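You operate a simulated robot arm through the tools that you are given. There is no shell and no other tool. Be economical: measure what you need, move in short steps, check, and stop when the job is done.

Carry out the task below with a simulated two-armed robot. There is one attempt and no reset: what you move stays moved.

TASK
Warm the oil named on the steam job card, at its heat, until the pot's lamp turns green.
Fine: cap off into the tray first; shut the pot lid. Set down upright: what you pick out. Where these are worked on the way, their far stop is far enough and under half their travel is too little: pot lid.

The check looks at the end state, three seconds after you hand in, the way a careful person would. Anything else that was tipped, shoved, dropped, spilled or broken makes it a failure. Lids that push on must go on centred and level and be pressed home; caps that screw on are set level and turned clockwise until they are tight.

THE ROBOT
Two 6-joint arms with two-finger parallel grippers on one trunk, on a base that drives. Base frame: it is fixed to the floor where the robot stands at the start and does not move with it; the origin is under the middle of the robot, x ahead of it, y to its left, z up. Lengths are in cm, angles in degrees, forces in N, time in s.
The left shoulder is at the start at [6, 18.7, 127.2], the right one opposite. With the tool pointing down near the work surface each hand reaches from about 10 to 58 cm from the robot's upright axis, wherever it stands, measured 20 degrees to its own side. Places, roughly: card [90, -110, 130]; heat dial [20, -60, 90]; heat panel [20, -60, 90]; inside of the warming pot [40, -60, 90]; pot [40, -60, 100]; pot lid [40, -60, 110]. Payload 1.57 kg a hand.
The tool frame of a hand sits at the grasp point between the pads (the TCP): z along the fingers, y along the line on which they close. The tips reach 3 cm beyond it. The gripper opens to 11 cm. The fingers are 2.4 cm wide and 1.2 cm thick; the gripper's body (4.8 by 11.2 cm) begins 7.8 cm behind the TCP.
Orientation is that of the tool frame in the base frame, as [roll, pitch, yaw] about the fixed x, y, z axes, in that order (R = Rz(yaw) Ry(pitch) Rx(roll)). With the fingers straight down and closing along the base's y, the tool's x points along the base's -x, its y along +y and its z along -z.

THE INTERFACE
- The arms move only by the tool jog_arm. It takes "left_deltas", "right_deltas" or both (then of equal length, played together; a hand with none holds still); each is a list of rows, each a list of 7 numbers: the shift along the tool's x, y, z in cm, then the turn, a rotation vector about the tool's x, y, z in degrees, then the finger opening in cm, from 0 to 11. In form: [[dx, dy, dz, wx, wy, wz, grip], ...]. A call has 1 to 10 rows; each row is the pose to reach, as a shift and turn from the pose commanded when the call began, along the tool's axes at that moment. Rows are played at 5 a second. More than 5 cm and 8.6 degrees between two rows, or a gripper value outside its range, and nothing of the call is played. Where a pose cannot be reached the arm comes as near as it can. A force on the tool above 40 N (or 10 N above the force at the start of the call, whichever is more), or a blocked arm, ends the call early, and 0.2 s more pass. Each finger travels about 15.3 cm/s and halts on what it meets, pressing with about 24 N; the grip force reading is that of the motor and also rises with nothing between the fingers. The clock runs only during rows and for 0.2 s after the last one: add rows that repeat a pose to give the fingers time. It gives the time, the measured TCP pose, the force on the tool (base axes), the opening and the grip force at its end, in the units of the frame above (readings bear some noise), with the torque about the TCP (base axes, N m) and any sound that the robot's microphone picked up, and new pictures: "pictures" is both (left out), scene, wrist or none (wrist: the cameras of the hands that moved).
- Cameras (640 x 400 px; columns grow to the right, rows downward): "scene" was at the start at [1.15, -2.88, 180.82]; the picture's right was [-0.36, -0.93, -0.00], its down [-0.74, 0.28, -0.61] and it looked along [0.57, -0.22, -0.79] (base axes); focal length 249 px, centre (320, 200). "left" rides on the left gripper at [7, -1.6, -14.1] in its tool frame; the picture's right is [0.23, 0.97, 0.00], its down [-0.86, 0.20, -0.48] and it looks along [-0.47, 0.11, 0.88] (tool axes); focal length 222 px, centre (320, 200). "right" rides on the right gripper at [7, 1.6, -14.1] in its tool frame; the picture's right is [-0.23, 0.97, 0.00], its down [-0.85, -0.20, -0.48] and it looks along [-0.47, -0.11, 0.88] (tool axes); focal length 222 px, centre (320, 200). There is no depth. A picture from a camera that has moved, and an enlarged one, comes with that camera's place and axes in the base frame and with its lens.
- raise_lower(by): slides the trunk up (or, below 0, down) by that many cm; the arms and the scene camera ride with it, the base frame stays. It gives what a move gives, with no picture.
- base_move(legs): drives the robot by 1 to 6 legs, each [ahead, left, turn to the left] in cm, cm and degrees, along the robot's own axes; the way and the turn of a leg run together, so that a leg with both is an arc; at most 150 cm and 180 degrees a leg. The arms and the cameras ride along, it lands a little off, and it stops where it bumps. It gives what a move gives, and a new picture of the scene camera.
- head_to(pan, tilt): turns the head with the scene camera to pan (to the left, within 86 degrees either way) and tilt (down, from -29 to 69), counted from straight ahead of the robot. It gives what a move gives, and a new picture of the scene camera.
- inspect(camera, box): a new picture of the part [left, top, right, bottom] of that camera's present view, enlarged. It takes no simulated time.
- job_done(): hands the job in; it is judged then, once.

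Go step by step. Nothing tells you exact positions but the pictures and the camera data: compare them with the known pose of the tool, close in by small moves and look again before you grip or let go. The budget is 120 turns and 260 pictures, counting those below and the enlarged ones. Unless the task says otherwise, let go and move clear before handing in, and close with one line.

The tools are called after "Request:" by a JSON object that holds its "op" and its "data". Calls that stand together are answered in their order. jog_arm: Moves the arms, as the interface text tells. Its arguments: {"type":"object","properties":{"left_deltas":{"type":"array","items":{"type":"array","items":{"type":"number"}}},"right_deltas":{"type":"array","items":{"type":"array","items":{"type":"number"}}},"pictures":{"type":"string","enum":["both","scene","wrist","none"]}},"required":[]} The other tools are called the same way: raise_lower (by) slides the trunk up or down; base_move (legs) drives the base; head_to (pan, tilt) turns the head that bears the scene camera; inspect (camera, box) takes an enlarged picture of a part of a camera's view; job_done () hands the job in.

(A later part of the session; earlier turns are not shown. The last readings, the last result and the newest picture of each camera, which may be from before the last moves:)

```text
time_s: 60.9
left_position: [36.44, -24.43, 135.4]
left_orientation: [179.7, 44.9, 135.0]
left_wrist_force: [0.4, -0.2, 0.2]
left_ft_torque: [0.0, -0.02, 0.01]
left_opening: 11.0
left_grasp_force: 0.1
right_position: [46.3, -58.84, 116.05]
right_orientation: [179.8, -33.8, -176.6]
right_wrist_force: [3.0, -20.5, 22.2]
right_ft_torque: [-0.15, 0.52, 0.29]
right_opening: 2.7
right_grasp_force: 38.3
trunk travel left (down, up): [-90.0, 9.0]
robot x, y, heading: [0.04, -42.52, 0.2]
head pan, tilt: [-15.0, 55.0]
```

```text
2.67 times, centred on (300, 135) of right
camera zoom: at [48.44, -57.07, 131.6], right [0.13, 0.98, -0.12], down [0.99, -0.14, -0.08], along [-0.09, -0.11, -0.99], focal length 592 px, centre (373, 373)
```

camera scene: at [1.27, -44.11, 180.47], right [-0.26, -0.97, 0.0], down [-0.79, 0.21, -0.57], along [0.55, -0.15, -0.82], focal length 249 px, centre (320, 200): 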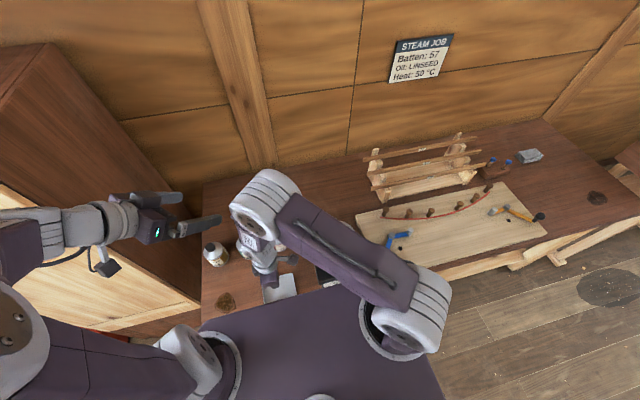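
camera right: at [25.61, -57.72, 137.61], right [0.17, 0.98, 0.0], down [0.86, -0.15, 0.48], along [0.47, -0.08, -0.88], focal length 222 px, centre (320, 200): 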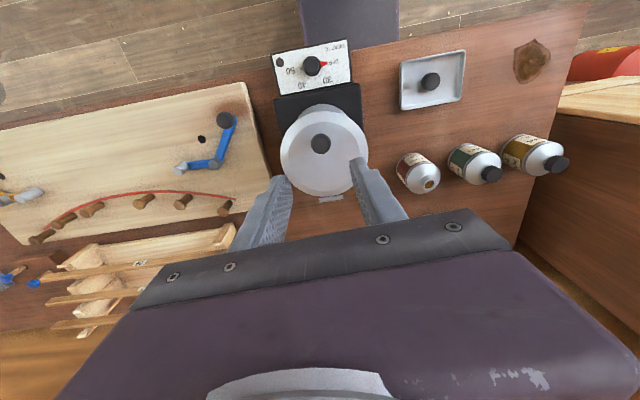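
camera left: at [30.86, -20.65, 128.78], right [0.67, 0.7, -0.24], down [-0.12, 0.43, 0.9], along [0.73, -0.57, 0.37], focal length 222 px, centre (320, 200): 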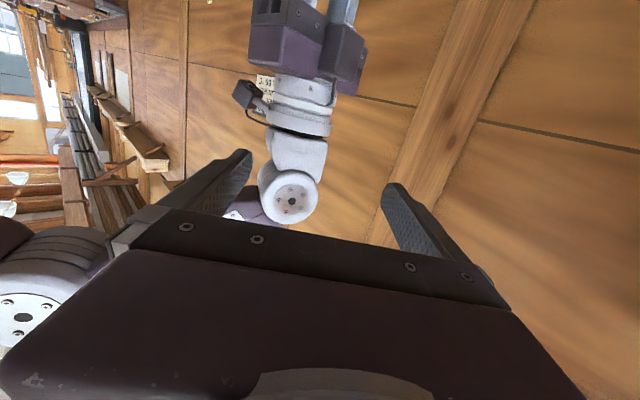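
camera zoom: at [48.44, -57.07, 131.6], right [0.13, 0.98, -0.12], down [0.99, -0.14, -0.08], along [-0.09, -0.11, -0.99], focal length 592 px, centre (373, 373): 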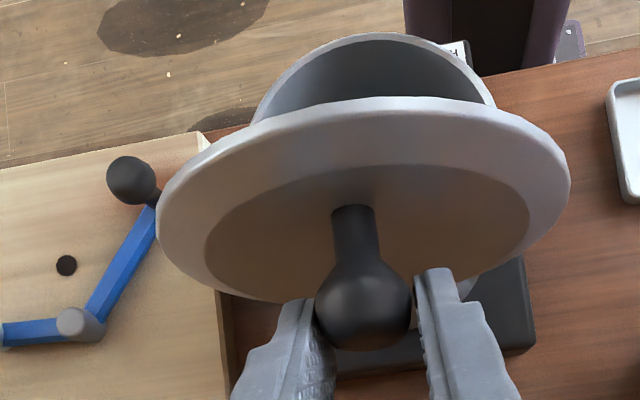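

The lid is near vertical. I ease the load and push it further back in small steps.

Request:
{"op": "jog_arm", "data": {"right_deltas": [[0.3, -0.4, -0.5, 0, 0, 0, 2], [-0.6, -0.4, -1, 0, 2, 0, 2], [-1.2, -0.4, -1.3, 0, 4, 0, 2], [-1.9, -0.4, -1.65, 0, 6, 0, 2], [-1.9, -0.4, -1.65, 0, 6, 0, 2]], "pictures": "none"}}

Request:
{"op": "inspect", "data": {"camera": "scene", "box": [290, 190, 390, 275]}}

Request:
{"op": "inspect", "data": {"camera": "right", "box": [180, 60, 420, 210]}}

```text
time_s: 62.1
left_position: [36.82, -24.03, 135.33]
left_orientation: [-179.9, 45.0, 135.3]
left_wrist_force: [-1.1, 0.7, 0.1]
left_ft_torque: [0.02, 0.0, 0.01]
left_opening: 10.99
left_grasp_force: 0.1
right_position: [44.58, -58.79, 116.31]
right_orientation: [179.9, -40.0, -176.7]
right_wrist_force: [9.8, -2.2, 2.6]
right_ft_torque: [0.1, -1.06, 0.05]
right_opening: 2.71
right_grasp_force: 37.5
right hand out of reach, approached as far as the arm can: row 2, 3, 4, 5
trunk travel left (down, up): [-90.0, 9.0]
robot x, y, heading: [-0.09, -41.96, 0.3]
head pan, tilt: [-15.0, 55.0]
```

```text
4.71 times, centred on (340, 232) of scene
camera zoom: at [1.54, -44.13, 180.49], right [-0.25, -0.97, 0.0], down [-0.79, 0.21, -0.57], along [0.55, -0.15, -0.82], focal length 1171 px, centre (226, 47)
```

zoom: 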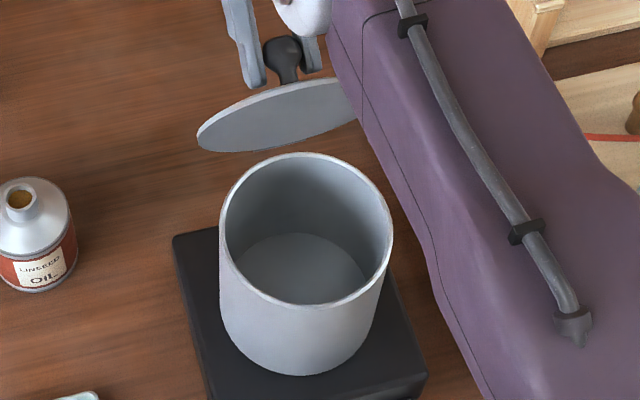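

```text
2.67 times, centred on (300, 135) of right
camera zoom: at [48.38, -56.98, 131.64], right [0.12, 0.98, -0.14], down [0.97, -0.14, -0.18], along [-0.2, -0.12, -0.97], focal length 592 px, centre (373, 373)
```

zoom: 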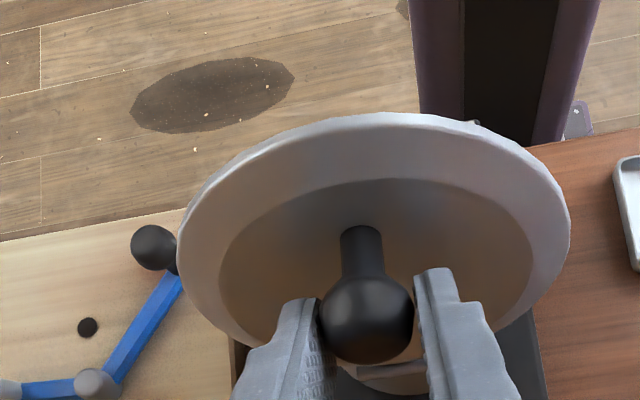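

Request:
{"op": "jog_arm", "data": {"right_deltas": [[0, 0, 0, 0, -5, 0, 2], [0, 0, 0, 0, -10, 0, 2], [0, 0, 0, 0, -15, 0, 2], [0, 0, 0, 0, -20, 0, 2], [0, 0, 0, 0, -25, 0, 2]], "pictures": "none"}}

Request:
{"op": "inspect", "data": {"camera": "scene", "box": [290, 190, 390, 275]}}

```text
time_s: 63.3
left_position: [36.23, -24.06, 135.53]
left_orientation: [179.7, 45.1, 135.1]
left_wrist_force: [0.0, -0.8, 0.6]
left_ft_torque: [0.01, 0.0, 0.03]
left_opening: 11.02
left_grasp_force: 0.0
right_position: [43.73, -58.8, 116.76]
right_orientation: [180.0, -15.0, -176.7]
right_wrist_force: [-10.2, -1.0, 5.0]
right_ft_torque: [-0.01, 1.13, -0.01]
right_opening: 2.72
right_grasp_force: 38.0
trunk travel left (down, up): [-90.0, 9.0]
robot x, y, heading: [0.08, -42.23, 0.2]
head pan, tilt: [-15.0, 55.0]
```

```text
4.71 times, centred on (340, 232) of scene
camera zoom: at [0.63, -44.09, 180.46], right [-0.26, -0.97, 0.0], down [-0.79, 0.21, -0.58], along [0.56, -0.15, -0.82], focal length 1171 px, centre (226, 47)
```

zoom: 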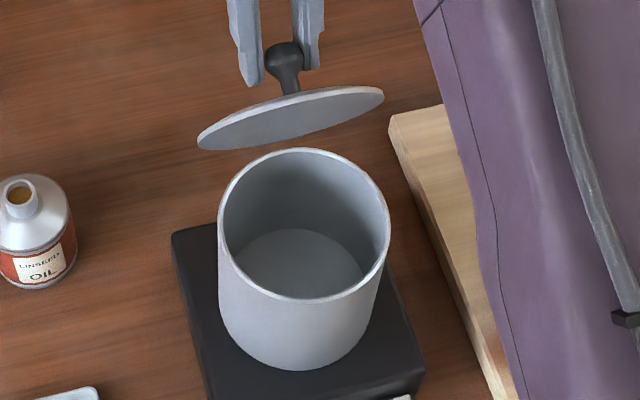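

Request:
{"op": "jog_arm", "data": {"right_deltas": [[-0.8, 0, -0.15, 0, 0, 0, 2], [-1.47, 0, -0.29, 0, 0, 0, 2], [-2.1, 0, -0.3, 0, 0, 0, 2], [-2.77, 0, -0.28, 0, 0, 0, 2], [-3.5, 0, -0.2, 0, 0, 0, 2], [-4.22, 0, -0.1, 0, 0, 0, 2], [-4.7, 0, 0.05, 0, 0, 0, 2], [-5.12, 0, 0.18, 0, 0, 0, 2], [-5.12, 0, 0.18, 0, 0, 0, 2]], "pictures": "none"}}

Request:
{"op": "inspect", "data": {"camera": "scene", "box": [290, 190, 390, 275]}}

Request:
{"op": "inspect", "data": {"camera": "right", "box": [180, 60, 420, 210]}}

```text
time_s: 65.3
left_position: [36.47, -24.04, 135.29]
left_orientation: [179.9, 45.0, 135.3]
left_wrist_force: [0.1, 0.2, 0.6]
left_ft_torque: [0.01, 0.02, 0.02]
left_opening: 11.02
left_grasp_force: 0.0
right_position: [49.15, -58.52, 115.19]
right_orientation: [179.9, -15.0, -176.7]
right_wrist_force: [-0.5, -1.2, 0.3]
right_ft_torque: [0.02, 0.05, 0.01]
right_opening: 2.02
right_grasp_force: 0.1
trunk travel left (down, up): [-90.0, 9.0]
robot x, y, heading: [-0.05, -42.6, 0.2]
head pan, tilt: [-15.0, 55.0]
```

```text
4.71 times, centred on (340, 232) of scene
camera zoom: at [1.2, -44.08, 180.47], right [-0.26, -0.97, 0.0], down [-0.79, 0.21, -0.57], along [0.55, -0.15, -0.82], focal length 1171 px, centre (226, 47)
```

zoom: 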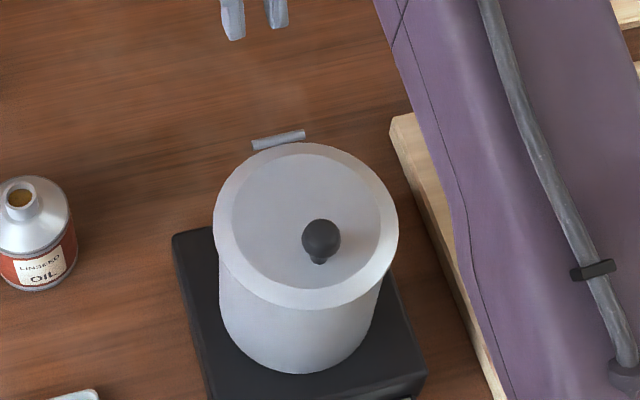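

```text
2.67 times, centred on (300, 135) of right
camera zoom: at [46.06, -57.07, 130.57], right [0.16, 0.98, -0.06], down [0.96, -0.15, 0.24], along [0.23, -0.1, -0.97], focal length 592 px, centre (373, 373)
```

zoom: 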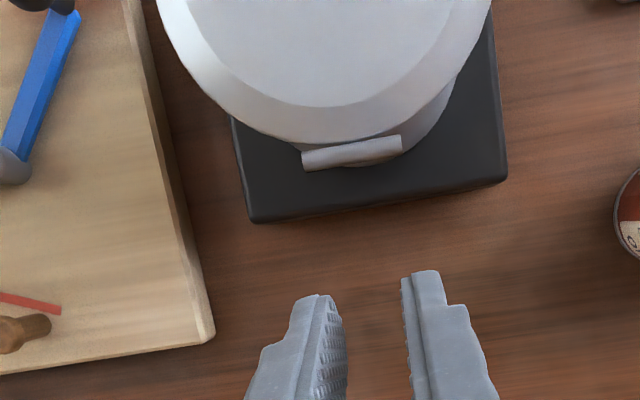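

The knob slipped out and the lid fell shut again; nothing else is disturbed. Plan: lift it again to about 60° with the right hand, then bring the left hand in under it to push it back to its stop. First I return the right hand above the knob.

Request:
{"op": "jog_arm", "data": {"right_deltas": [[1, 0, -4, 0, -5, 0, 4], [2.07, 0, -7.7, 0, -10, 0, 5], [6, 0.1, -7, 0, -15, 0, 5], [10, 0.2, -6, 0, -15, 0, 5], [14, 0.3, -4.8, 0, -15, 0, 5], [17.6, 0.4, -3.6, 0, -15, 0, 5], [17.6, 0.4, -3.6, 0, -15, 0, 5]], "pictures": "none"}}

Request:
{"op": "inspect", "data": {"camera": "right", "box": [180, 60, 420, 210]}}

```text
time_s: 66.9
left_position: [36.65, -23.93, 135.36]
left_orientation: [180.0, 45.0, 135.2]
left_wrist_force: [0.2, -0.2, -0.2]
left_ft_torque: [-0.03, -0.01, 0.0]
left_opening: 11.02
left_grasp_force: 0.2
right_position: [32.95, -58.99, 122.97]
right_orientation: [-179.9, 0.2, -176.7]
right_wrist_force: [0.0, -0.2, 0.4]
right_ft_torque: [0.0, 0.04, -0.04]
right_opening: 4.98
right_grasp_force: 0.0
trunk travel left (down, up): [-90.0, 9.0]
robot x, y, heading: [0.4, -42.14, -0.0]
head pan, tilt: [-15.0, 55.0]
```

```text
2.67 times, centred on (300, 135) of right
camera zoom: at [25.91, -57.7, 137.21], right [0.17, 0.99, 0.0], down [0.86, -0.15, 0.48], along [0.47, -0.08, -0.88], focal length 592 px, centre (373, 373)
```

zoom: 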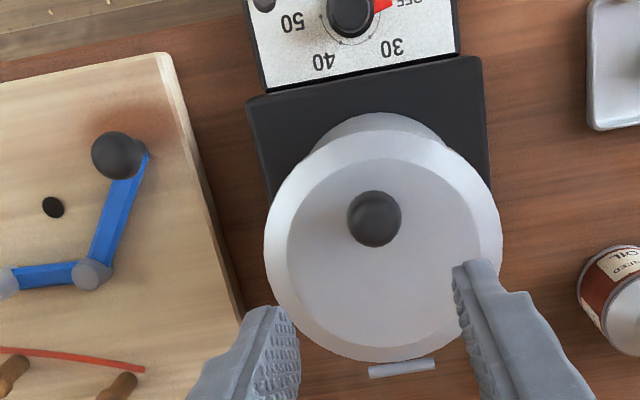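

Request:
{"op": "jog_arm", "data": {"right_deltas": [[-0.05, 0, 5, 0, 0, 0, 5], [-0.05, 0, 9.9, 0, 0, 0, 5], [-0.05, 0, 13.9, 0, 0, 0, 5], [-0.05, 0, 13.9, 0, 0, 0, 5], [-0.05, 0, 13.9, 0, 0, 0, 3], [-0.05, 0, 13.9, 0, 0, 0, 1.5], [-0.05, 0, 13.9, 0, 0, 0, 1.5]], "pictures": "none"}}

Request:
{"op": "jog_arm", "data": {"right_deltas": [[-0.65, -0.03, -1.66, 0, 2, 0, 1.5], [-1.1, -0.05, -2.4, 0, 4, 0, 1.5], [-1.65, -0.08, -3.19, 0, 6, 0, 1.5], [-2.3, -0.12, -3.9, 0, 9, 0, 1.5], [-3, -0.16, -4.5, 0, 12, 0, 1.5], [-3.7, -0.2, -5.1, 0, 15, 0, 1.5], [-4.5, -0.24, -5.6, 0, 18, 0, 1.5], [-5.3, -0.29, -6.1, 0, 20, 0, 1.5], [-6.1, -0.33, -6.45, 0, 20, 0, 1.5], [-7.1, -0.38, -6.85, 0, 20, 0, 1.5]], "pictures": "none"}}

Request:
{"op": "inspect", "data": {"camera": "scene", "box": [260, 170, 400, 275]}}

```text
time_s: 68.5
left_position: [36.61, -24.18, 135.31]
left_orientation: [179.9, 45.0, 135.2]
left_wrist_force: [-1.1, 0.2, 0.1]
left_ft_torque: [0.03, 0.0, 0.02]
left_opening: 11.04
left_grasp_force: 0.1
right_position: [32.83, -58.84, 109.3]
right_orientation: [179.9, 0.0, -176.7]
right_wrist_force: [-1.7, -3.7, -0.2]
right_ft_torque: [-0.02, -0.01, -0.03]
right_opening: 2.73
right_grasp_force: 38.0
trunk travel left (down, up): [-90.0, 9.0]
robot x, y, heading: [-0.22, -41.66, 0.3]
head pan, tilt: [-15.0, 55.0]
```

```text
time_s: 70.7
left_position: [36.45, -23.71, 135.3]
left_orientation: [-180.0, 45.1, 135.4]
left_wrist_force: [0.1, 0.0, -0.1]
left_ft_torque: [-0.02, 0.02, -0.01]
left_opening: 11.01
left_grasp_force: 0.1
right_position: [39.92, -58.91, 116.24]
right_orientation: [-179.9, -19.9, -176.8]
right_wrist_force: [-11.1, 10.7, -0.2]
right_ft_torque: [0.01, 1.19, -0.08]
right_opening: 2.7
right_grasp_force: 37.9
trunk travel left (down, up): [-90.0, 9.0]
robot x, y, heading: [0.02, -42.0, 0.3]
head pan, tilt: [-15.0, 55.0]
```

```text
3.81 times, centred on (330, 222) of scene
camera zoom: at [0.96, -43.68, 180.47], right [-0.26, -0.97, 0.0], down [-0.79, 0.21, -0.58], along [0.56, -0.15, -0.82], focal length 948 px, centre (282, 114)
```

zoom: 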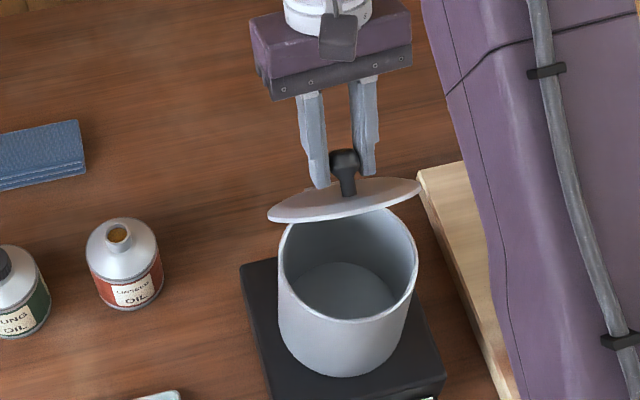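

Lid is up at about 55°. Holding it, I swing the left hand around (fingers closed) toward the front-left of the pot.

Request:
{"op": "jog_arm", "data": {"left_deltas": [[0.2, -2.76, 2.7, 4.94, 0, 4.94, 8], [0.4, -5.5, 5.4, 9.88, 0, 9.88, 4], [0.6, -8.3, 8.1, 14.8, 0, 14.8, 0], [0.8, -11, 10.8, 19.8, 0, 19.8, 0], [1.03, -13.8, 13.5, 24.7, 0, 24.7, 0], [1.03, -13.8, 13.5, 24.7, 0, 24.7, 0]], "pictures": "both"}}

```text
time_s: 72.1
left_position: [33.06, -39.65, 125.52]
left_orientation: [180.0, 45.2, 100.2]
left_wrist_force: [-0.7, -0.5, -0.8]
left_ft_torque: [-0.03, 0.0, 0.01]
left_opening: 0.0
left_grasp_force: 21.4
right_position: [39.9, -58.95, 116.28]
right_orientation: [-179.9, -19.8, -176.7]
right_wrist_force: [-7.1, 11.2, 1.4]
right_ft_torque: [0.07, 0.74, -0.06]
right_opening: 2.69
right_grasp_force: 37.9
trunk travel left (down, up): [-90.0, 9.0]
robot x, y, heading: [0.04, -42.1, 0.4]
head pan, tilt: [-15.0, 55.0]
camera scene: at [0.87, -43.68, 180.47], right [-0.26, -0.97, 0.0], down [-0.79, 0.21, -0.58], along [0.56, -0.15, -0.82], focal length 249 px, centre (320, 200)
camera left: at [28.64, -25.18, 130.61], right [0.93, 0.33, -0.16], down [0.24, -0.22, 0.94], along [0.28, -0.92, -0.29], focal length 222 px, centre (320, 200)
```

scene: 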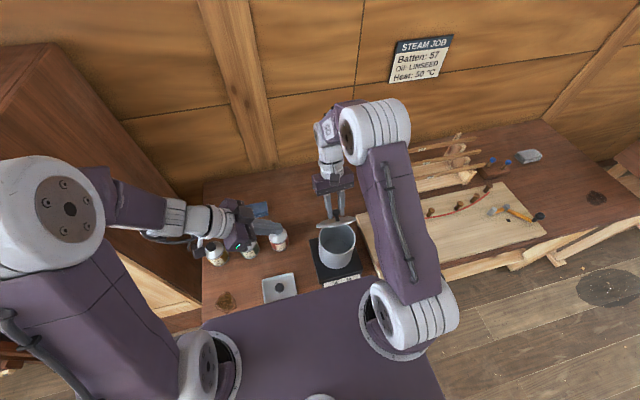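
left: 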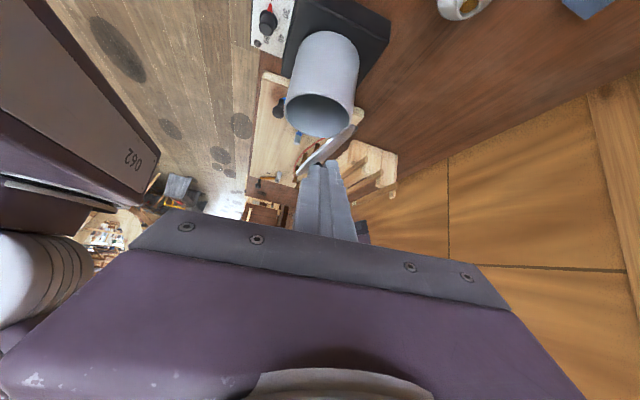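

Request:
{"op": "jog_arm", "data": {"left_deltas": [[-0.2, -0.5, 4.4, 0, 0, 0, 0], [-0.4, -1, 8.8, 0, 0, 0, 0], [-0.7, -1.5, 13.2, 0, 0, 0, 0], [-0.9, -1.9, 17.6, 0, 0, 0, 0], [-0.9, -1.9, 17.6, 0, 0, 0, 0]], "pictures": "wrist"}}

Request:
{"op": "inspect", "data": {"camera": "scene", "box": [260, 170, 400, 275]}}

```text
time_s: 73.3
left_position: [33.85, -53.12, 113.52]
left_orientation: [-179.9, 45.0, 100.3]
left_wrist_force: [0.9, -0.4, 0.7]
left_ft_torque: [-0.03, 0.0, -0.01]
left_opening: 0.0
left_grasp_force: 21.0
right_position: [39.95, -58.95, 116.42]
right_orientation: [-179.9, -19.8, -176.9]
right_wrist_force: [-5.3, 9.6, 7.7]
right_ft_torque: [0.05, 0.28, -0.07]
right_opening: 2.7
right_grasp_force: 37.5
trunk travel left (down, up): [-90.0, 9.0]
robot x, y, heading: [-0.24, -42.24, 0.5]
head pan, tilt: [-15.0, 55.0]
camera left: at [29.53, -38.73, 118.68], right [0.93, 0.33, -0.16], down [0.25, -0.23, 0.94], along [0.28, -0.92, -0.29], focal length 222 px, centre (320, 200)
```

left: 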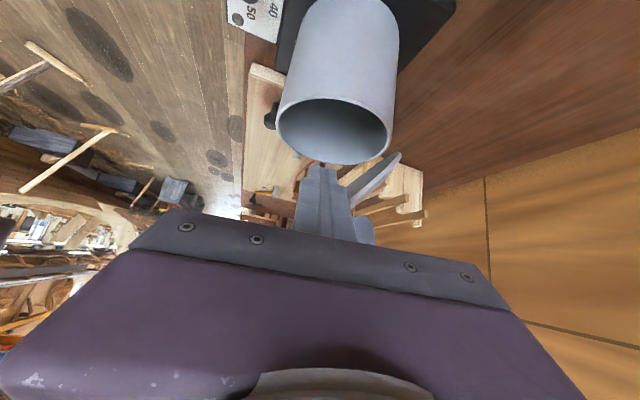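

```text
3.81 times, centred on (330, 222) of scene
camera zoom: at [0.9, -43.66, 180.47], right [-0.26, -0.97, 0.0], down [-0.79, 0.21, -0.58], along [0.56, -0.15, -0.82], focal length 948 px, centre (282, 114)
```

zoom: 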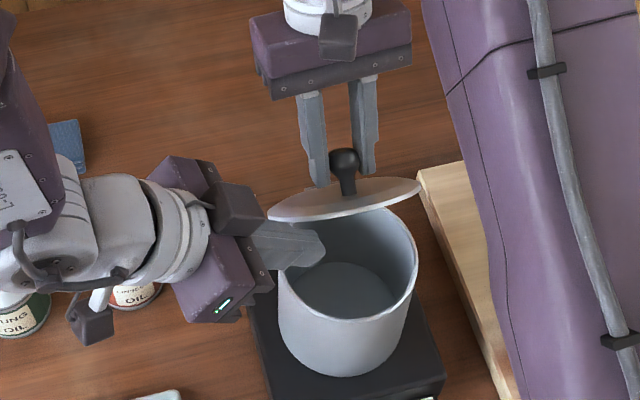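

Request:
{"op": "jog_arm", "data": {"left_deltas": [[-0.12, 1, 0.12, 0, 0, 0, 0], [-0.25, 2, 0.25, 0, 0, 0, 0], [-0.31, 2.5, 0.31, 0, 0, 0, 0], [-0.37, 3, 0.37, 0, 0, 0, 0], [-0.37, 3, 0.37, 0, 0, 0, 0]], "pictures": "wrist"}}

Request:
{"op": "inspect", "data": {"camera": "scene", "box": [260, 170, 400, 275]}}

```text
time_s: 73.9
left_position: [34.75, -53.17, 113.24]
left_orientation: [-179.7, 44.8, 99.6]
left_wrist_force: [-9.9, 1.6, 1.5]
left_ft_torque: [-0.01, -0.06, -0.07]
left_opening: 0.0
left_grasp_force: 21.0
right_position: [40.08, -58.78, 116.3]
right_orientation: [-179.9, -19.2, -176.7]
right_wrist_force: [-5.2, 3.9, 16.8]
right_ft_torque: [0.2, 0.85, -0.1]
right_opening: 2.74
right_grasp_force: 37.9
trunk travel left (down, up): [-90.0, 9.0]
robot x, y, heading: [-0.1, -42.03, 0.3]
head pan, tilt: [-15.0, 55.0]
stopped in row 3 (left hand): the force on the tool passed its limit (the readings are from after the stop); the commanded pose is now the measured one
camera left: at [30.68, -38.64, 118.55], right [0.93, 0.32, -0.16], down [0.24, -0.23, 0.94], along [0.26, -0.92, -0.29], focal length 222 px, centre (320, 200)
```

left: 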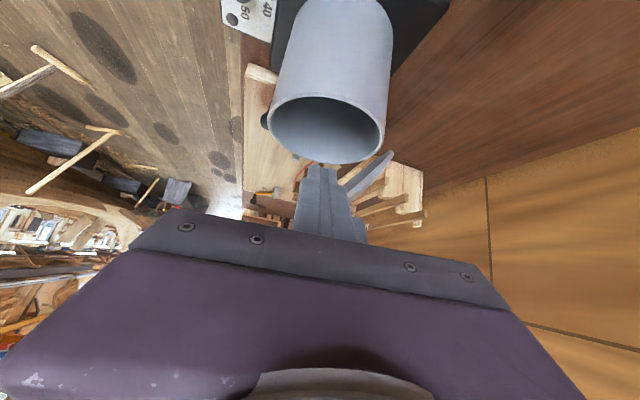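

```text
3.81 times, centred on (330, 222) of scene
camera zoom: at [0.64, -43.74, 180.51], right [-0.25, -0.97, 0.0], down [-0.79, 0.21, -0.58], along [0.56, -0.15, -0.82], focal length 948 px, centre (282, 114)
```

zoom: 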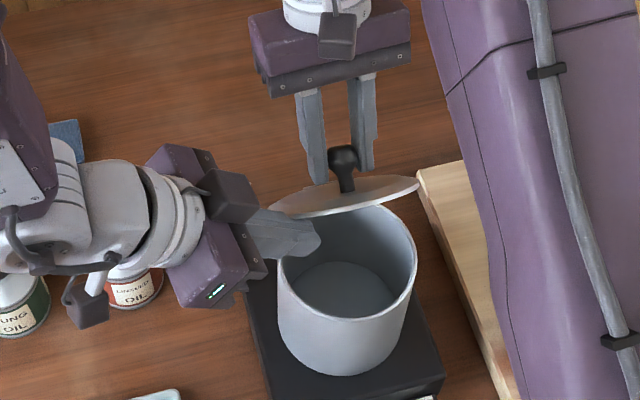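

Left fingers now bear on the lid's inner side. I release the knob and lift the right hand clear.

Request:
{"op": "jog_arm", "data": {"right_deltas": [[0, 0, 0, 0, 0, 0, 3.5], [0, 0, 0, 0, 0, 0, 5], [0, 0, 0, 0, 0, 0, 5], [0, 0, -4, 0, 0, 0, 5], [0, 0, -8, 0, 0, 0, 5], [0, 0, -12, 0, 0, 0, 5]], "pictures": "none"}}

Request:
{"op": "inspect", "data": {"camera": "scene", "box": [260, 150, 420, 275]}}

```text
time_s: 75.3
left_position: [35.25, -53.4, 113.23]
left_orientation: [-179.6, 44.9, 100.0]
left_wrist_force: [-0.4, 0.4, 1.3]
left_ft_torque: [-0.02, 0.05, -0.01]
left_opening: 0.02
left_grasp_force: 21.1
right_position: [44.68, -58.68, 127.21]
right_orientation: [-179.9, -19.2, -176.7]
right_wrist_force: [0.0, 0.0, -0.2]
right_ft_torque: [-0.01, -0.02, 0.03]
right_opening: 5.02
right_grasp_force: 0.0
trunk travel left (down, up): [-90.0, 9.0]
robot x, y, heading: [0.11, -42.34, 0.3]
head pan, tilt: [-15.0, 55.0]
```

```text
3.20 times, centred on (340, 212) of scene
camera zoom: at [1.2, -44.06, 180.46], right [-0.26, -0.97, 0.0], down [-0.79, 0.21, -0.57], along [0.55, -0.15, -0.82], focal length 797 px, centre (256, 160)
```

zoom: 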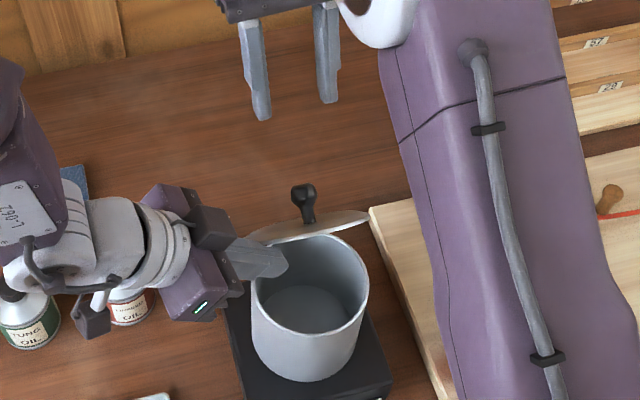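

Request:
{"op": "jog_arm", "data": {"right_deltas": [[0, -3, -1, 0, 0, 0, 5], [0, -6, -2, 0, 0, 0, 5], [0, -9, -3, 0, 0, 0, 5], [0, -12, -3, 0, 0, 0, 5], [0, -12, -3, 0, 0, 0, 5], [0, -12, -3, 0, 0, 0, 5], [0, -12, -3, 0, 0, 0, 5]], "left_deltas": [[0, 0, 0, 0, 0, 0, 0], [-0.12, 1, 0.12, 0, 0, 0, 0], [-0.25, 2, 0.25, 0, 0, 0, 0], [-0.37, 3, 0.37, 0, 0, 0, 0], [-0.5, 4, 0.5, 0, 0, 0, 0], [-0.62, 5, 0.62, 0, 0, 0, 0], [-0.62, 5, 0.62, 0, 0, 0, 0]], "pictures": "none"}}

Request:
{"op": "inspect", "data": {"camera": "scene", "box": [260, 150, 420, 275]}}

Request:
{"op": "inspect", "data": {"camera": "left", "box": [200, 0, 480, 250]}}

```text
time_s: 76.4
left_position: [37.93, -53.22, 113.84]
left_orientation: [179.9, 45.9, 99.4]
left_wrist_force: [-10.7, 10.1, 29.3]
left_ft_torque: [-0.17, -0.51, 0.16]
left_opening: 0.0
left_grasp_force: 21.7
right_position: [45.99, -70.48, 130.28]
right_orientation: [-179.7, -18.9, -176.8]
right_wrist_force: [-0.1, 0.0, 0.4]
right_ft_torque: [-0.02, 0.0, 0.03]
right_opening: 5.0
right_grasp_force: 0.1
trunk travel left (down, up): [-90.0, 9.0]
robot x, y, heading: [-0.03, -41.84, 0.2]
head pan, tilt: [-15.0, 55.0]
stopped in row 5 (left hand): the force on the tool passed its limit (the readings are from after the stop); the commanded pose is now the measured one
```

```text
3.20 times, centred on (340, 212) of scene
camera zoom: at [0.54, -43.44, 180.5], right [-0.25, -0.97, 0.0], down [-0.79, 0.21, -0.58], along [0.56, -0.15, -0.82], focal length 797 px, centre (256, 160)
```

zoom: 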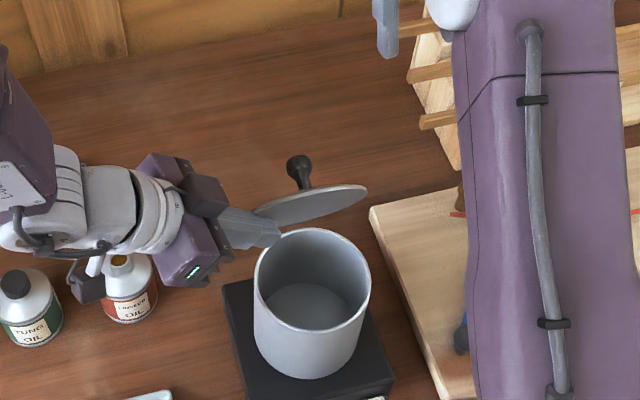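

```text
1.60 times, centred on (340, 125) of left
camera zoom: at [33.83, -38.53, 118.8], right [0.93, 0.32, -0.16], down [0.24, -0.22, 0.95], along [0.26, -0.92, -0.28], focal length 355 px, centre (288, 320)
```

zoom: 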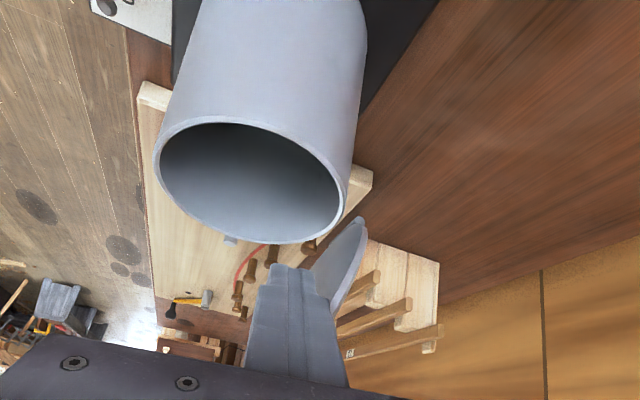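

Working; the push just met resistance at that speed. I continue more slowly, following the lid's arc.

Request:
{"op": "jog_arm", "data": {"left_deltas": [[-0.14, 0.35, -0.05, 0, 0, 0, 0], [-0.28, 0.7, -0.1, 0, 0, 0, 0], [-0.42, 1.05, -0.15, 0, 0, 0, 0], [-0.56, 1.4, -0.2, 0, 0, 0, 0], [-0.7, 1.8, -0.2, 0, 0, 0, 0], [-0.82, 2.2, -0.2, 0, 0, 0, 0], [-0.94, 2.6, -0.2, 0, 0, 0, 0], [-1.05, 3, -0.2, 0, 0, 0, 0], [-1.14, 3.4, -0.2, 0, 0, 0, 0], [-1.2, 3.9, -0.2, 0, 0, 0, 0]], "pictures": "none"}}

Request:
{"op": "inspect", "data": {"camera": "scene", "box": [260, 150, 420, 275]}}

Request:
{"op": "inspect", "data": {"camera": "left", "box": [200, 0, 480, 250]}}

```text
time_s: 78.6
left_position: [42.22, -53.15, 114.6]
left_orientation: [-179.7, 45.3, 99.9]
left_wrist_force: [0.1, 0.5, 0.8]
left_ft_torque: [0.01, -0.03, -0.01]
left_opening: 0.0
left_grasp_force: 21.2
right_position: [46.4, -70.78, 130.09]
right_orientation: [-179.9, -19.1, -176.8]
right_wrist_force: [-0.7, 0.6, -0.3]
right_ft_torque: [-0.05, -0.01, -0.02]
right_opening: 4.98
right_grasp_force: 0.1
trunk travel left (down, up): [-90.0, 9.0]
robot x, y, heading: [0.63, -42.08, 0.0]
head pan, tilt: [-15.0, 55.0]
```

```text
3.20 times, centred on (340, 212) of scene
camera zoom: at [1.22, -43.88, 180.47], right [-0.25, -0.97, 0.0], down [-0.79, 0.21, -0.57], along [0.55, -0.15, -0.82], focal length 797 px, centre (256, 160)
```

zoom: 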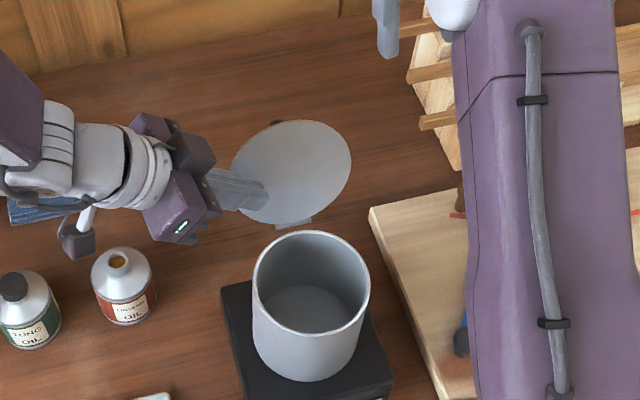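

```text
1.60 times, centred on (340, 125) of left
camera zoom: at [38.17, -38.69, 119.61], right [0.93, 0.32, -0.17], down [0.24, -0.22, 0.94], along [0.26, -0.92, -0.29], focal length 355 px, centre (288, 320)
```

zoom: 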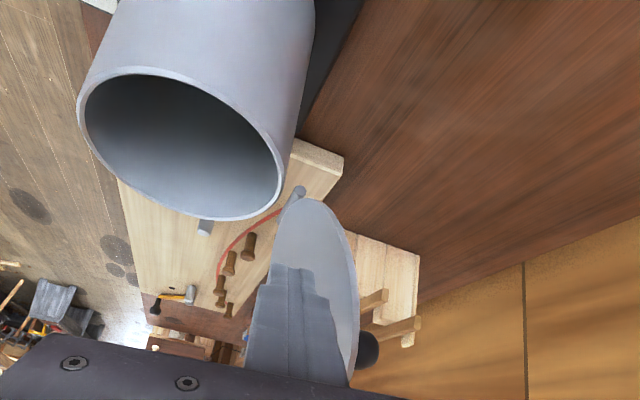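

The lid has gone past vertical and rests at its far stop. I withdraw the left hand.

Request:
{"op": "jog_arm", "data": {"left_deltas": [[0, -0.8, 0, 0, 0, 0, 0], [0, -0.8, -4.5, 0, 0, 0, 0], [0, -0.8, -9, 0, 0, 0, 0], [0, -0.8, -13.5, 0, 0, 0, 0], [0, -0.8, -18, 0, 0, 0, 0], [3, -0.8, -21, 0, 0, 0, 0], [7, -0.8, -22, 0, 0, 0, 0]], "pictures": "scene"}}

Request:
{"op": "inspect", "data": {"camera": "scene", "box": [220, 170, 380, 295]}}

```text
time_s: 80.2
left_position: [38.39, -32.99, 125.0]
left_orientation: [-179.6, 45.4, 99.7]
left_wrist_force: [0.3, 1.2, -0.1]
left_ft_torque: [-0.02, 0.0, -0.01]
left_opening: 0.01
left_grasp_force: 22.2
right_position: [46.52, -70.79, 130.02]
right_orientation: [180.0, -19.2, -176.8]
right_wrist_force: [0.7, 0.9, 0.2]
right_ft_torque: [-0.02, -0.01, 0.01]
right_opening: 4.99
right_grasp_force: 0.0
trunk travel left (down, up): [-90.0, 9.0]
robot x, y, heading: [-0.13, -42.42, 0.4]
head pan, tilt: [-15.0, 55.0]
camera scene: at [1.33, -43.89, 180.47], right [-0.25, -0.97, 0.0], down [-0.79, 0.21, -0.57], along [0.55, -0.15, -0.82], focal length 249 px, centre (320, 200)
```

scene: 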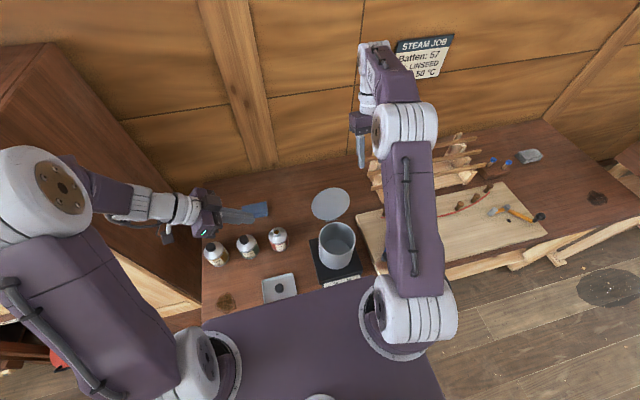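

```text
3.20 times, centred on (300, 232) of scene
camera zoom: at [1.33, -43.89, 180.47], right [-0.25, -0.97, 0.0], down [-0.79, 0.21, -0.57], along [0.55, -0.15, -0.82], focal length 797 px, centre (384, 96)
```

zoom: 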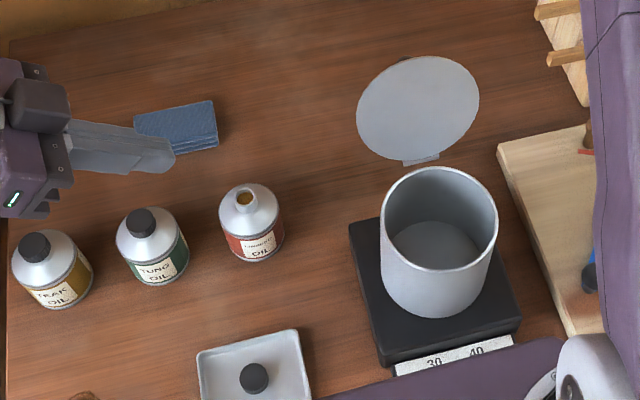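

The lid stays open. I clear the left hand and bring the right hand above the open bottle to take it by the neck.

Request:
{"op": "jog_arm", "data": {"left_deltas": [[0.7, -0.5, -3.5, 0, 0, 0, 0], [1.4, -1, -7, 0, 0, 0, 0], [2.1, -1.5, -10.5, 0, 0, 0, 0], [2.8, -2, -14, 0, 0, 0, 0], [3.3, -2.5, -17.4, 0, 0, 0, 0], [3.3, -2.5, -17.4, 0, 0, 0, 0], [3.3, -2.5, -17.4, 0, 0, 0, 0], [3.3, -2.5, -17.4, 0, 0, 0, 0]], "right_deltas": [[0, 0, 0, 0, 0, 0, 5], [-0.4, 4.5, -0.1, 0, -3, 0, 5], [-0.8, 9, -0.3, 0, -6, 0, 5], [-1.2, 13.5, -0.4, 0, -9, 0, 5], [-1.6, 18, -0.6, 0, -12, 0, 5], [-2, 22.5, -0.7, 0, -15, 0, 5], [-2.5, 27, -0.9, 0, -19, 0, 5], [-2.9, 31.5, -1, 0, -19, 0, 5]], "pictures": "none"}}

Request:
{"op": "jog_arm", "data": {"right_deltas": [[0, 0, 4.5, 0, 0, 0, 5], [0, 0, 9, 0, 0, 0, 5], [0, 0, 13.5, 0, 0, 0, 5], [0, 0, 18, 0, 0, 0, 5], [0, 0, 22.5, 0, 0, 0, 5], [0, 0, 22.5, 0, 0, 0, 5]], "pictures": "both"}}

Request:
{"op": "inspect", "data": {"camera": "right", "box": [220, 90, 420, 230]}}

```text
time_s: 82.0
left_position: [33.26, -18.81, 134.85]
left_orientation: [-179.6, 45.3, 99.8]
left_wrist_force: [-0.2, -0.4, -1.7]
left_ft_torque: [-0.02, 0.03, -0.02]
left_opening: 0.0
left_grasp_force: 21.1
right_position: [47.78, -39.0, 129.85]
right_orientation: [-179.8, -0.1, -176.8]
right_wrist_force: [0.8, 0.0, 0.0]
right_ft_torque: [-0.03, 0.01, 0.0]
right_opening: 5.0
right_grasp_force: 0.0
trunk travel left (down, up): [-90.0, 9.0]
robot x, y, heading: [0.16, -41.94, 0.5]
head pan, tilt: [-15.0, 55.0]
```

```text
time_s: 83.4
left_position: [33.29, -18.98, 134.91]
left_orientation: [-179.8, 45.2, 99.8]
left_wrist_force: [-0.9, -0.6, 0.1]
left_ft_torque: [0.03, 0.01, 0.01]
left_opening: 0.02
left_grasp_force: 21.2
right_position: [47.32, -39.36, 107.56]
right_orientation: [-179.8, -0.1, -176.7]
right_wrist_force: [-0.2, 0.1, 0.5]
right_ft_torque: [0.0, -0.01, -0.02]
right_opening: 5.03
right_grasp_force: 0.1
trunk travel left (down, up): [-90.0, 9.0]
robot x, y, heading: [-0.06, -42.14, 0.5]
head pan, tilt: [-15.0, 55.0]
camera scene: at [1.16, -44.03, 180.47], right [-0.25, -0.97, 0.0], down [-0.79, 0.21, -0.57], along [0.55, -0.15, -0.82], focal length 249 px, centre (320, 200)
camera right: at [40.35, -38.03, 121.63], right [0.17, 0.99, 0.0], down [0.87, -0.15, 0.48], along [0.47, -0.08, -0.88], focal length 222 px, centre (320, 200)
```

scene: 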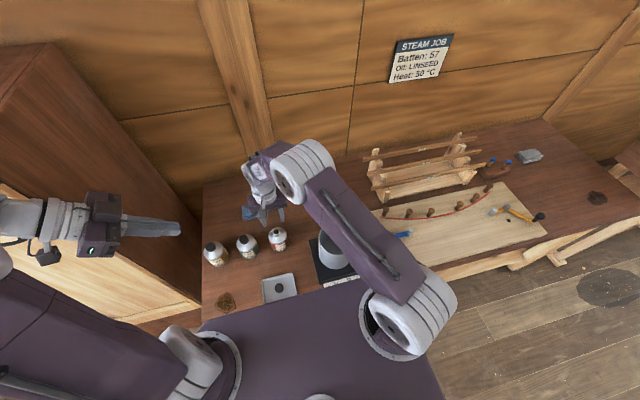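
right: 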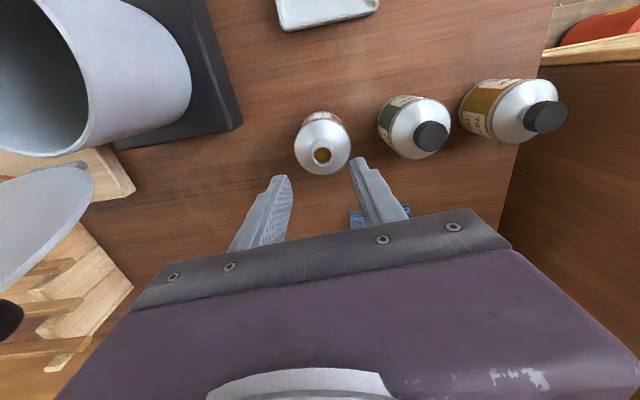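

```text
2.86 times, centred on (320, 160) of right
camera zoom: at [40.35, -38.03, 121.63], right [0.17, 0.99, 0.0], down [0.87, -0.15, 0.48], along [0.47, -0.08, -0.88], focal length 635 px, centre (320, 314)
```

zoom: 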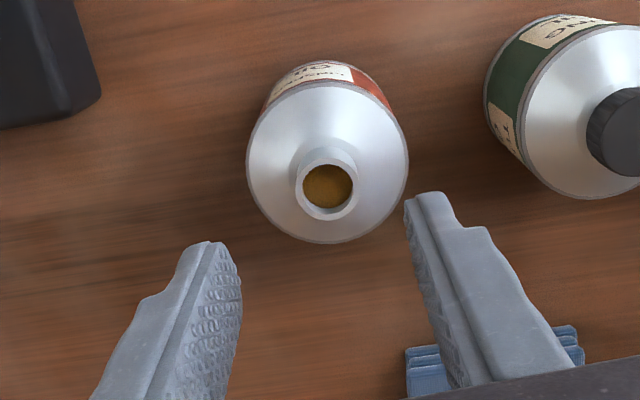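

Request:
{"op": "jog_arm", "data": {"right_deltas": [[-0.5, 0.25, 4.5, 0, 0, 0, 5], [-0.5, 0.25, 8, 0, 0, 0, 5], [-0.5, 0.25, 9.3, 0, 0, 0, 5], [-0.5, 0.25, 9.3, 0, 0, 0, 5]], "pictures": "none"}}

Request:
{"op": "inspect", "data": {"camera": "right", "box": [220, 90, 420, 230]}}

Request:
{"op": "inspect", "data": {"camera": "scene", "box": [250, 215, 310, 260]}}

```text
time_s: 84.4
left_position: [33.21, -18.93, 134.78]
left_orientation: [-179.7, 45.1, 99.7]
left_wrist_force: [0.5, -0.6, 0.0]
left_ft_torque: [0.0, 0.0, 0.0]
left_opening: 0.0
left_grasp_force: 21.4
right_position: [47.98, -38.85, 97.99]
right_orientation: [-180.0, -0.1, -176.7]
right_wrist_force: [-1.6, 0.6, 0.4]
right_ft_torque: [0.02, -0.03, -0.02]
right_opening: 5.01
right_grasp_force: 0.0
trunk travel left (down, up): [-90.0, 9.0]
robot x, y, heading: [0.43, -41.85, 0.0]
head pan, tilt: [-15.0, 55.0]
```

```text
2.86 times, centred on (320, 160) of right
camera zoom: at [41.01, -37.59, 112.21], right [0.17, 0.99, 0.0], down [0.87, -0.15, 0.48], along [0.47, -0.08, -0.88], focal length 635 px, centre (320, 314)
```

zoom: 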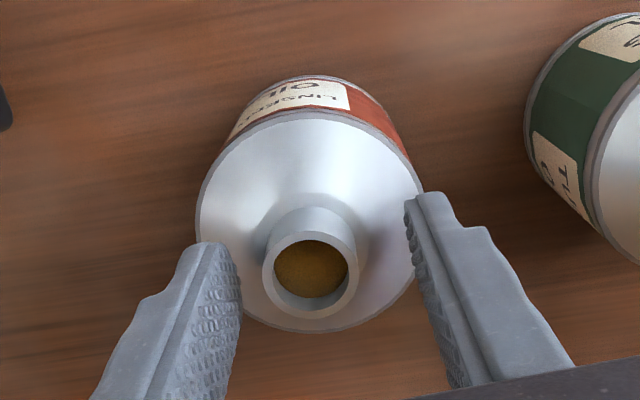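

```text
8.89 times, centred on (280, 238) of scene
camera zoom: at [1.17, -44.04, 180.47], right [-0.25, -0.97, 0.0], down [-0.79, 0.21, -0.57], along [0.55, -0.15, -0.82], focal length 2213 px, centre (676, -133)
```

zoom: 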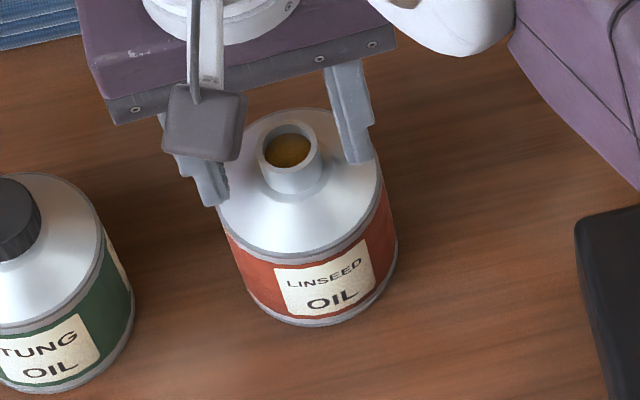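

Request:
{"op": "jog_arm", "data": {"right_deltas": [[0, -0.3, 0, 0, 0, 0, 5], [0, -0.3, 0, 0, 0, 0, 3.5], [0, -0.3, 0, 0, 0, 0, 2], [0, -0.3, 0, 0, 0, 0, 1.2], [0, -0.3, 0, 0, 0, 0, 1.2], [0, -0.3, -0.6, 0, 0, 0, 1.2], [0, -0.3, -1.2, 0, 0, 0, 1.2]], "pictures": "none"}}

Request:
{"op": "inspect", "data": {"camera": "right", "box": [220, 90, 420, 230]}}

Request:
{"op": "inspect", "data": {"camera": "scene", "box": [250, 215, 310, 260]}}

```text
time_s: 86.0
left_position: [33.26, -18.99, 134.88]
left_orientation: [-179.7, 45.2, 99.6]
left_wrist_force: [-0.3, -1.7, 0.3]
left_ft_torque: [0.01, -0.03, 0.03]
left_opening: 0.0
left_grasp_force: 21.3
right_position: [48.06, -39.31, 99.38]
right_orientation: [-179.9, -0.2, -176.6]
right_wrist_force: [-0.4, 0.5, -4.3]
right_ft_torque: [0.02, 0.02, 0.0]
right_opening: 2.56
right_grasp_force: 24.3
trunk travel left (down, up): [-90.0, 9.0]
robot x, y, heading: [-0.13, -41.52, 0.0]
head pan, tilt: [-15.0, 55.0]
```

```text
2.86 times, centred on (320, 160) of right
camera zoom: at [41.13, -38.03, 113.57], right [0.17, 0.99, 0.0], down [0.87, -0.15, 0.48], along [0.47, -0.08, -0.88], focal length 635 px, centre (320, 314)
```

zoom: 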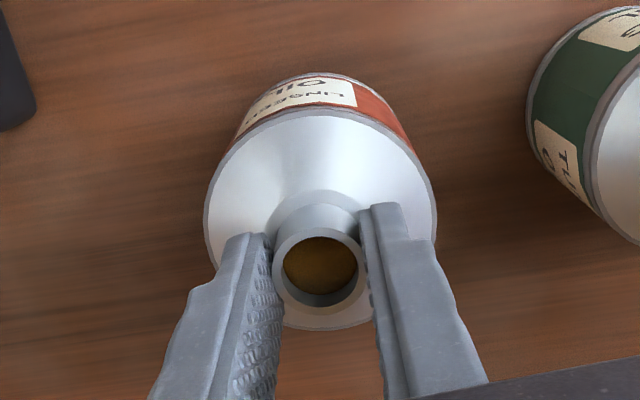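

```text
8.89 times, centred on (280, 238) of scene
camera zoom: at [1.19, -44.06, 180.46], right [-0.25, -0.97, 0.0], down [-0.79, 0.21, -0.57], along [0.55, -0.15, -0.82], focal length 2213 px, centre (676, -133)
```

zoom: 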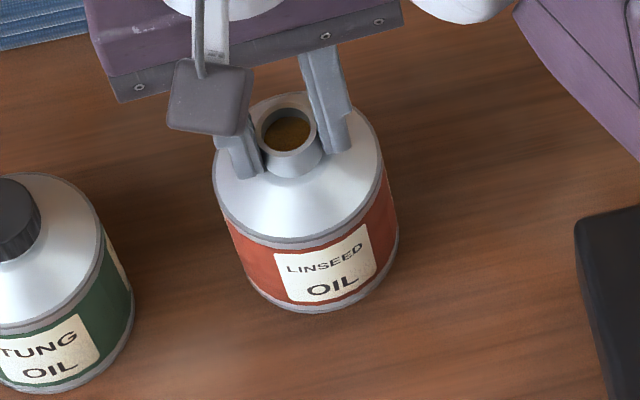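

The neck is held and the bottle hangs upright. I lift it above rim height, bring it back in x, then across over the pot.

Request:
{"op": "jog_arm", "data": {"right_deltas": [[0, 0, -3.6, 0, 0, 0, 1.2], [0, 0, -7.4, 0, 0, 0, 1.2], [0, 0, -11.2, 0, 0, 0, 1.2], [0, 0, -15, 0, 0, 0, 1.2], [0, 0, -18.8, 0, 0, 0, 1.2], [0, 0, -22.4, 0, 0, 0, 1.2], [3.2, 0.2, -22.4, 0, 0, 0, 1.2], [6.4, 0.4, -22.4, 0, 0, 0, 1.2], [9.6, 0.6, -22.4, 0, 0, 0, 1.2], [12.57, 0.73, -22.4, 0, 0, 0, 1.2]], "pictures": "none"}}

Request:
{"op": "jog_arm", "data": {"right_deltas": [[0.2, -3.3, 0, 0, 0, 0, 1.2], [0.4, -6.6, 0, 0, 0, 0, 1.2], [0.6, -9.9, 0, 0, 0, 0, 1.2], [0.8, -13.2, 0, 0, 0, 0, 1.2], [1, -16.5, 0, 0, 0, 0, 1.2], [1.15, -19.86, 0, 0, 0, 0, 1.2], [1.15, -19.86, 0, 0, 0, 0, 1.2]], "pictures": "both"}}

Request:
{"op": "inspect", "data": {"camera": "scene", "box": [260, 170, 420, 295]}}

```text
time_s: 88.2
left_position: [33.22, -19.05, 134.91]
left_orientation: [-179.9, 45.3, 99.7]
left_wrist_force: [-0.1, -0.3, 1.0]
left_ft_torque: [0.01, -0.02, 0.0]
left_opening: 0.0
left_grasp_force: 21.5
right_position: [35.42, -39.23, 122.23]
right_orientation: [-180.0, 0.0, -176.7]
right_wrist_force: [-0.6, -1.0, -3.8]
right_ft_torque: [0.0, -0.03, 0.01]
right_opening: 2.52
right_grasp_force: 24.0
trunk travel left (down, up): [-90.0, 9.0]
robot x, y, heading: [-0.03, -41.95, 0.1]
head pan, tilt: [-15.0, 55.0]
```

```text
time_s: 89.8
left_position: [33.28, -18.93, 134.82]
left_orientation: [-179.8, 45.3, 99.6]
left_wrist_force: [-0.1, -0.5, 0.3]
left_ft_torque: [-0.02, -0.04, 0.01]
left_opening: 0.0
left_grasp_force: 21.3
right_position: [35.52, -59.16, 121.74]
right_orientation: [-179.9, -0.2, -176.7]
right_wrist_force: [-0.3, -0.6, -3.3]
right_ft_torque: [-0.05, 0.01, 0.0]
right_opening: 2.56
right_grasp_force: 23.9
trunk travel left (down, up): [-90.0, 9.0]
robot x, y, heading: [-0.25, -41.95, 0.3]
head pan, tilt: [-15.0, 55.0]
camera scene: at [1.23, -44.03, 180.47], right [-0.25, -0.97, 0.0], down [-0.79, 0.21, -0.57], along [0.55, -0.15, -0.82], focal length 249 px, centre (320, 200)
camera right: at [28.6, -57.92, 135.87], right [0.17, 0.99, 0.0], down [0.87, -0.15, 0.48], along [0.47, -0.08, -0.88], focal length 222 px, centre (320, 200)
```

scene: 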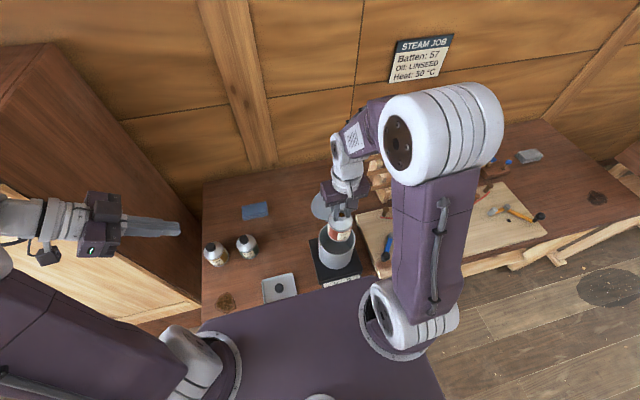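
right: 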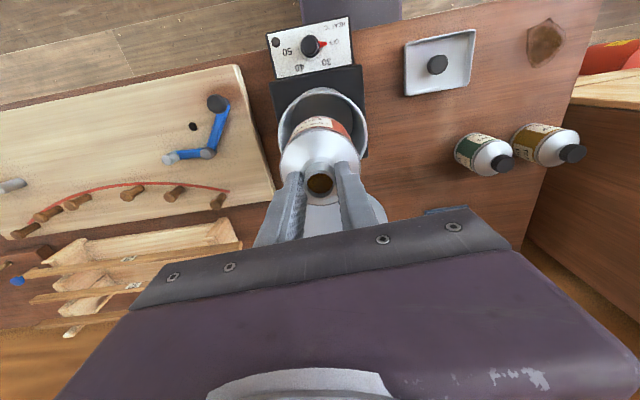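

```text
3.20 times, centred on (340, 232) of scene
camera zoom: at [1.23, -44.03, 180.47], right [-0.25, -0.97, 0.0], down [-0.79, 0.21, -0.57], along [0.55, -0.15, -0.82], focal length 797 px, centre (256, 96)
```

zoom: 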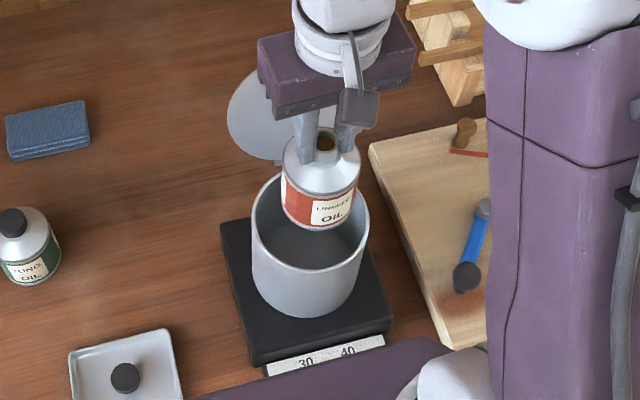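

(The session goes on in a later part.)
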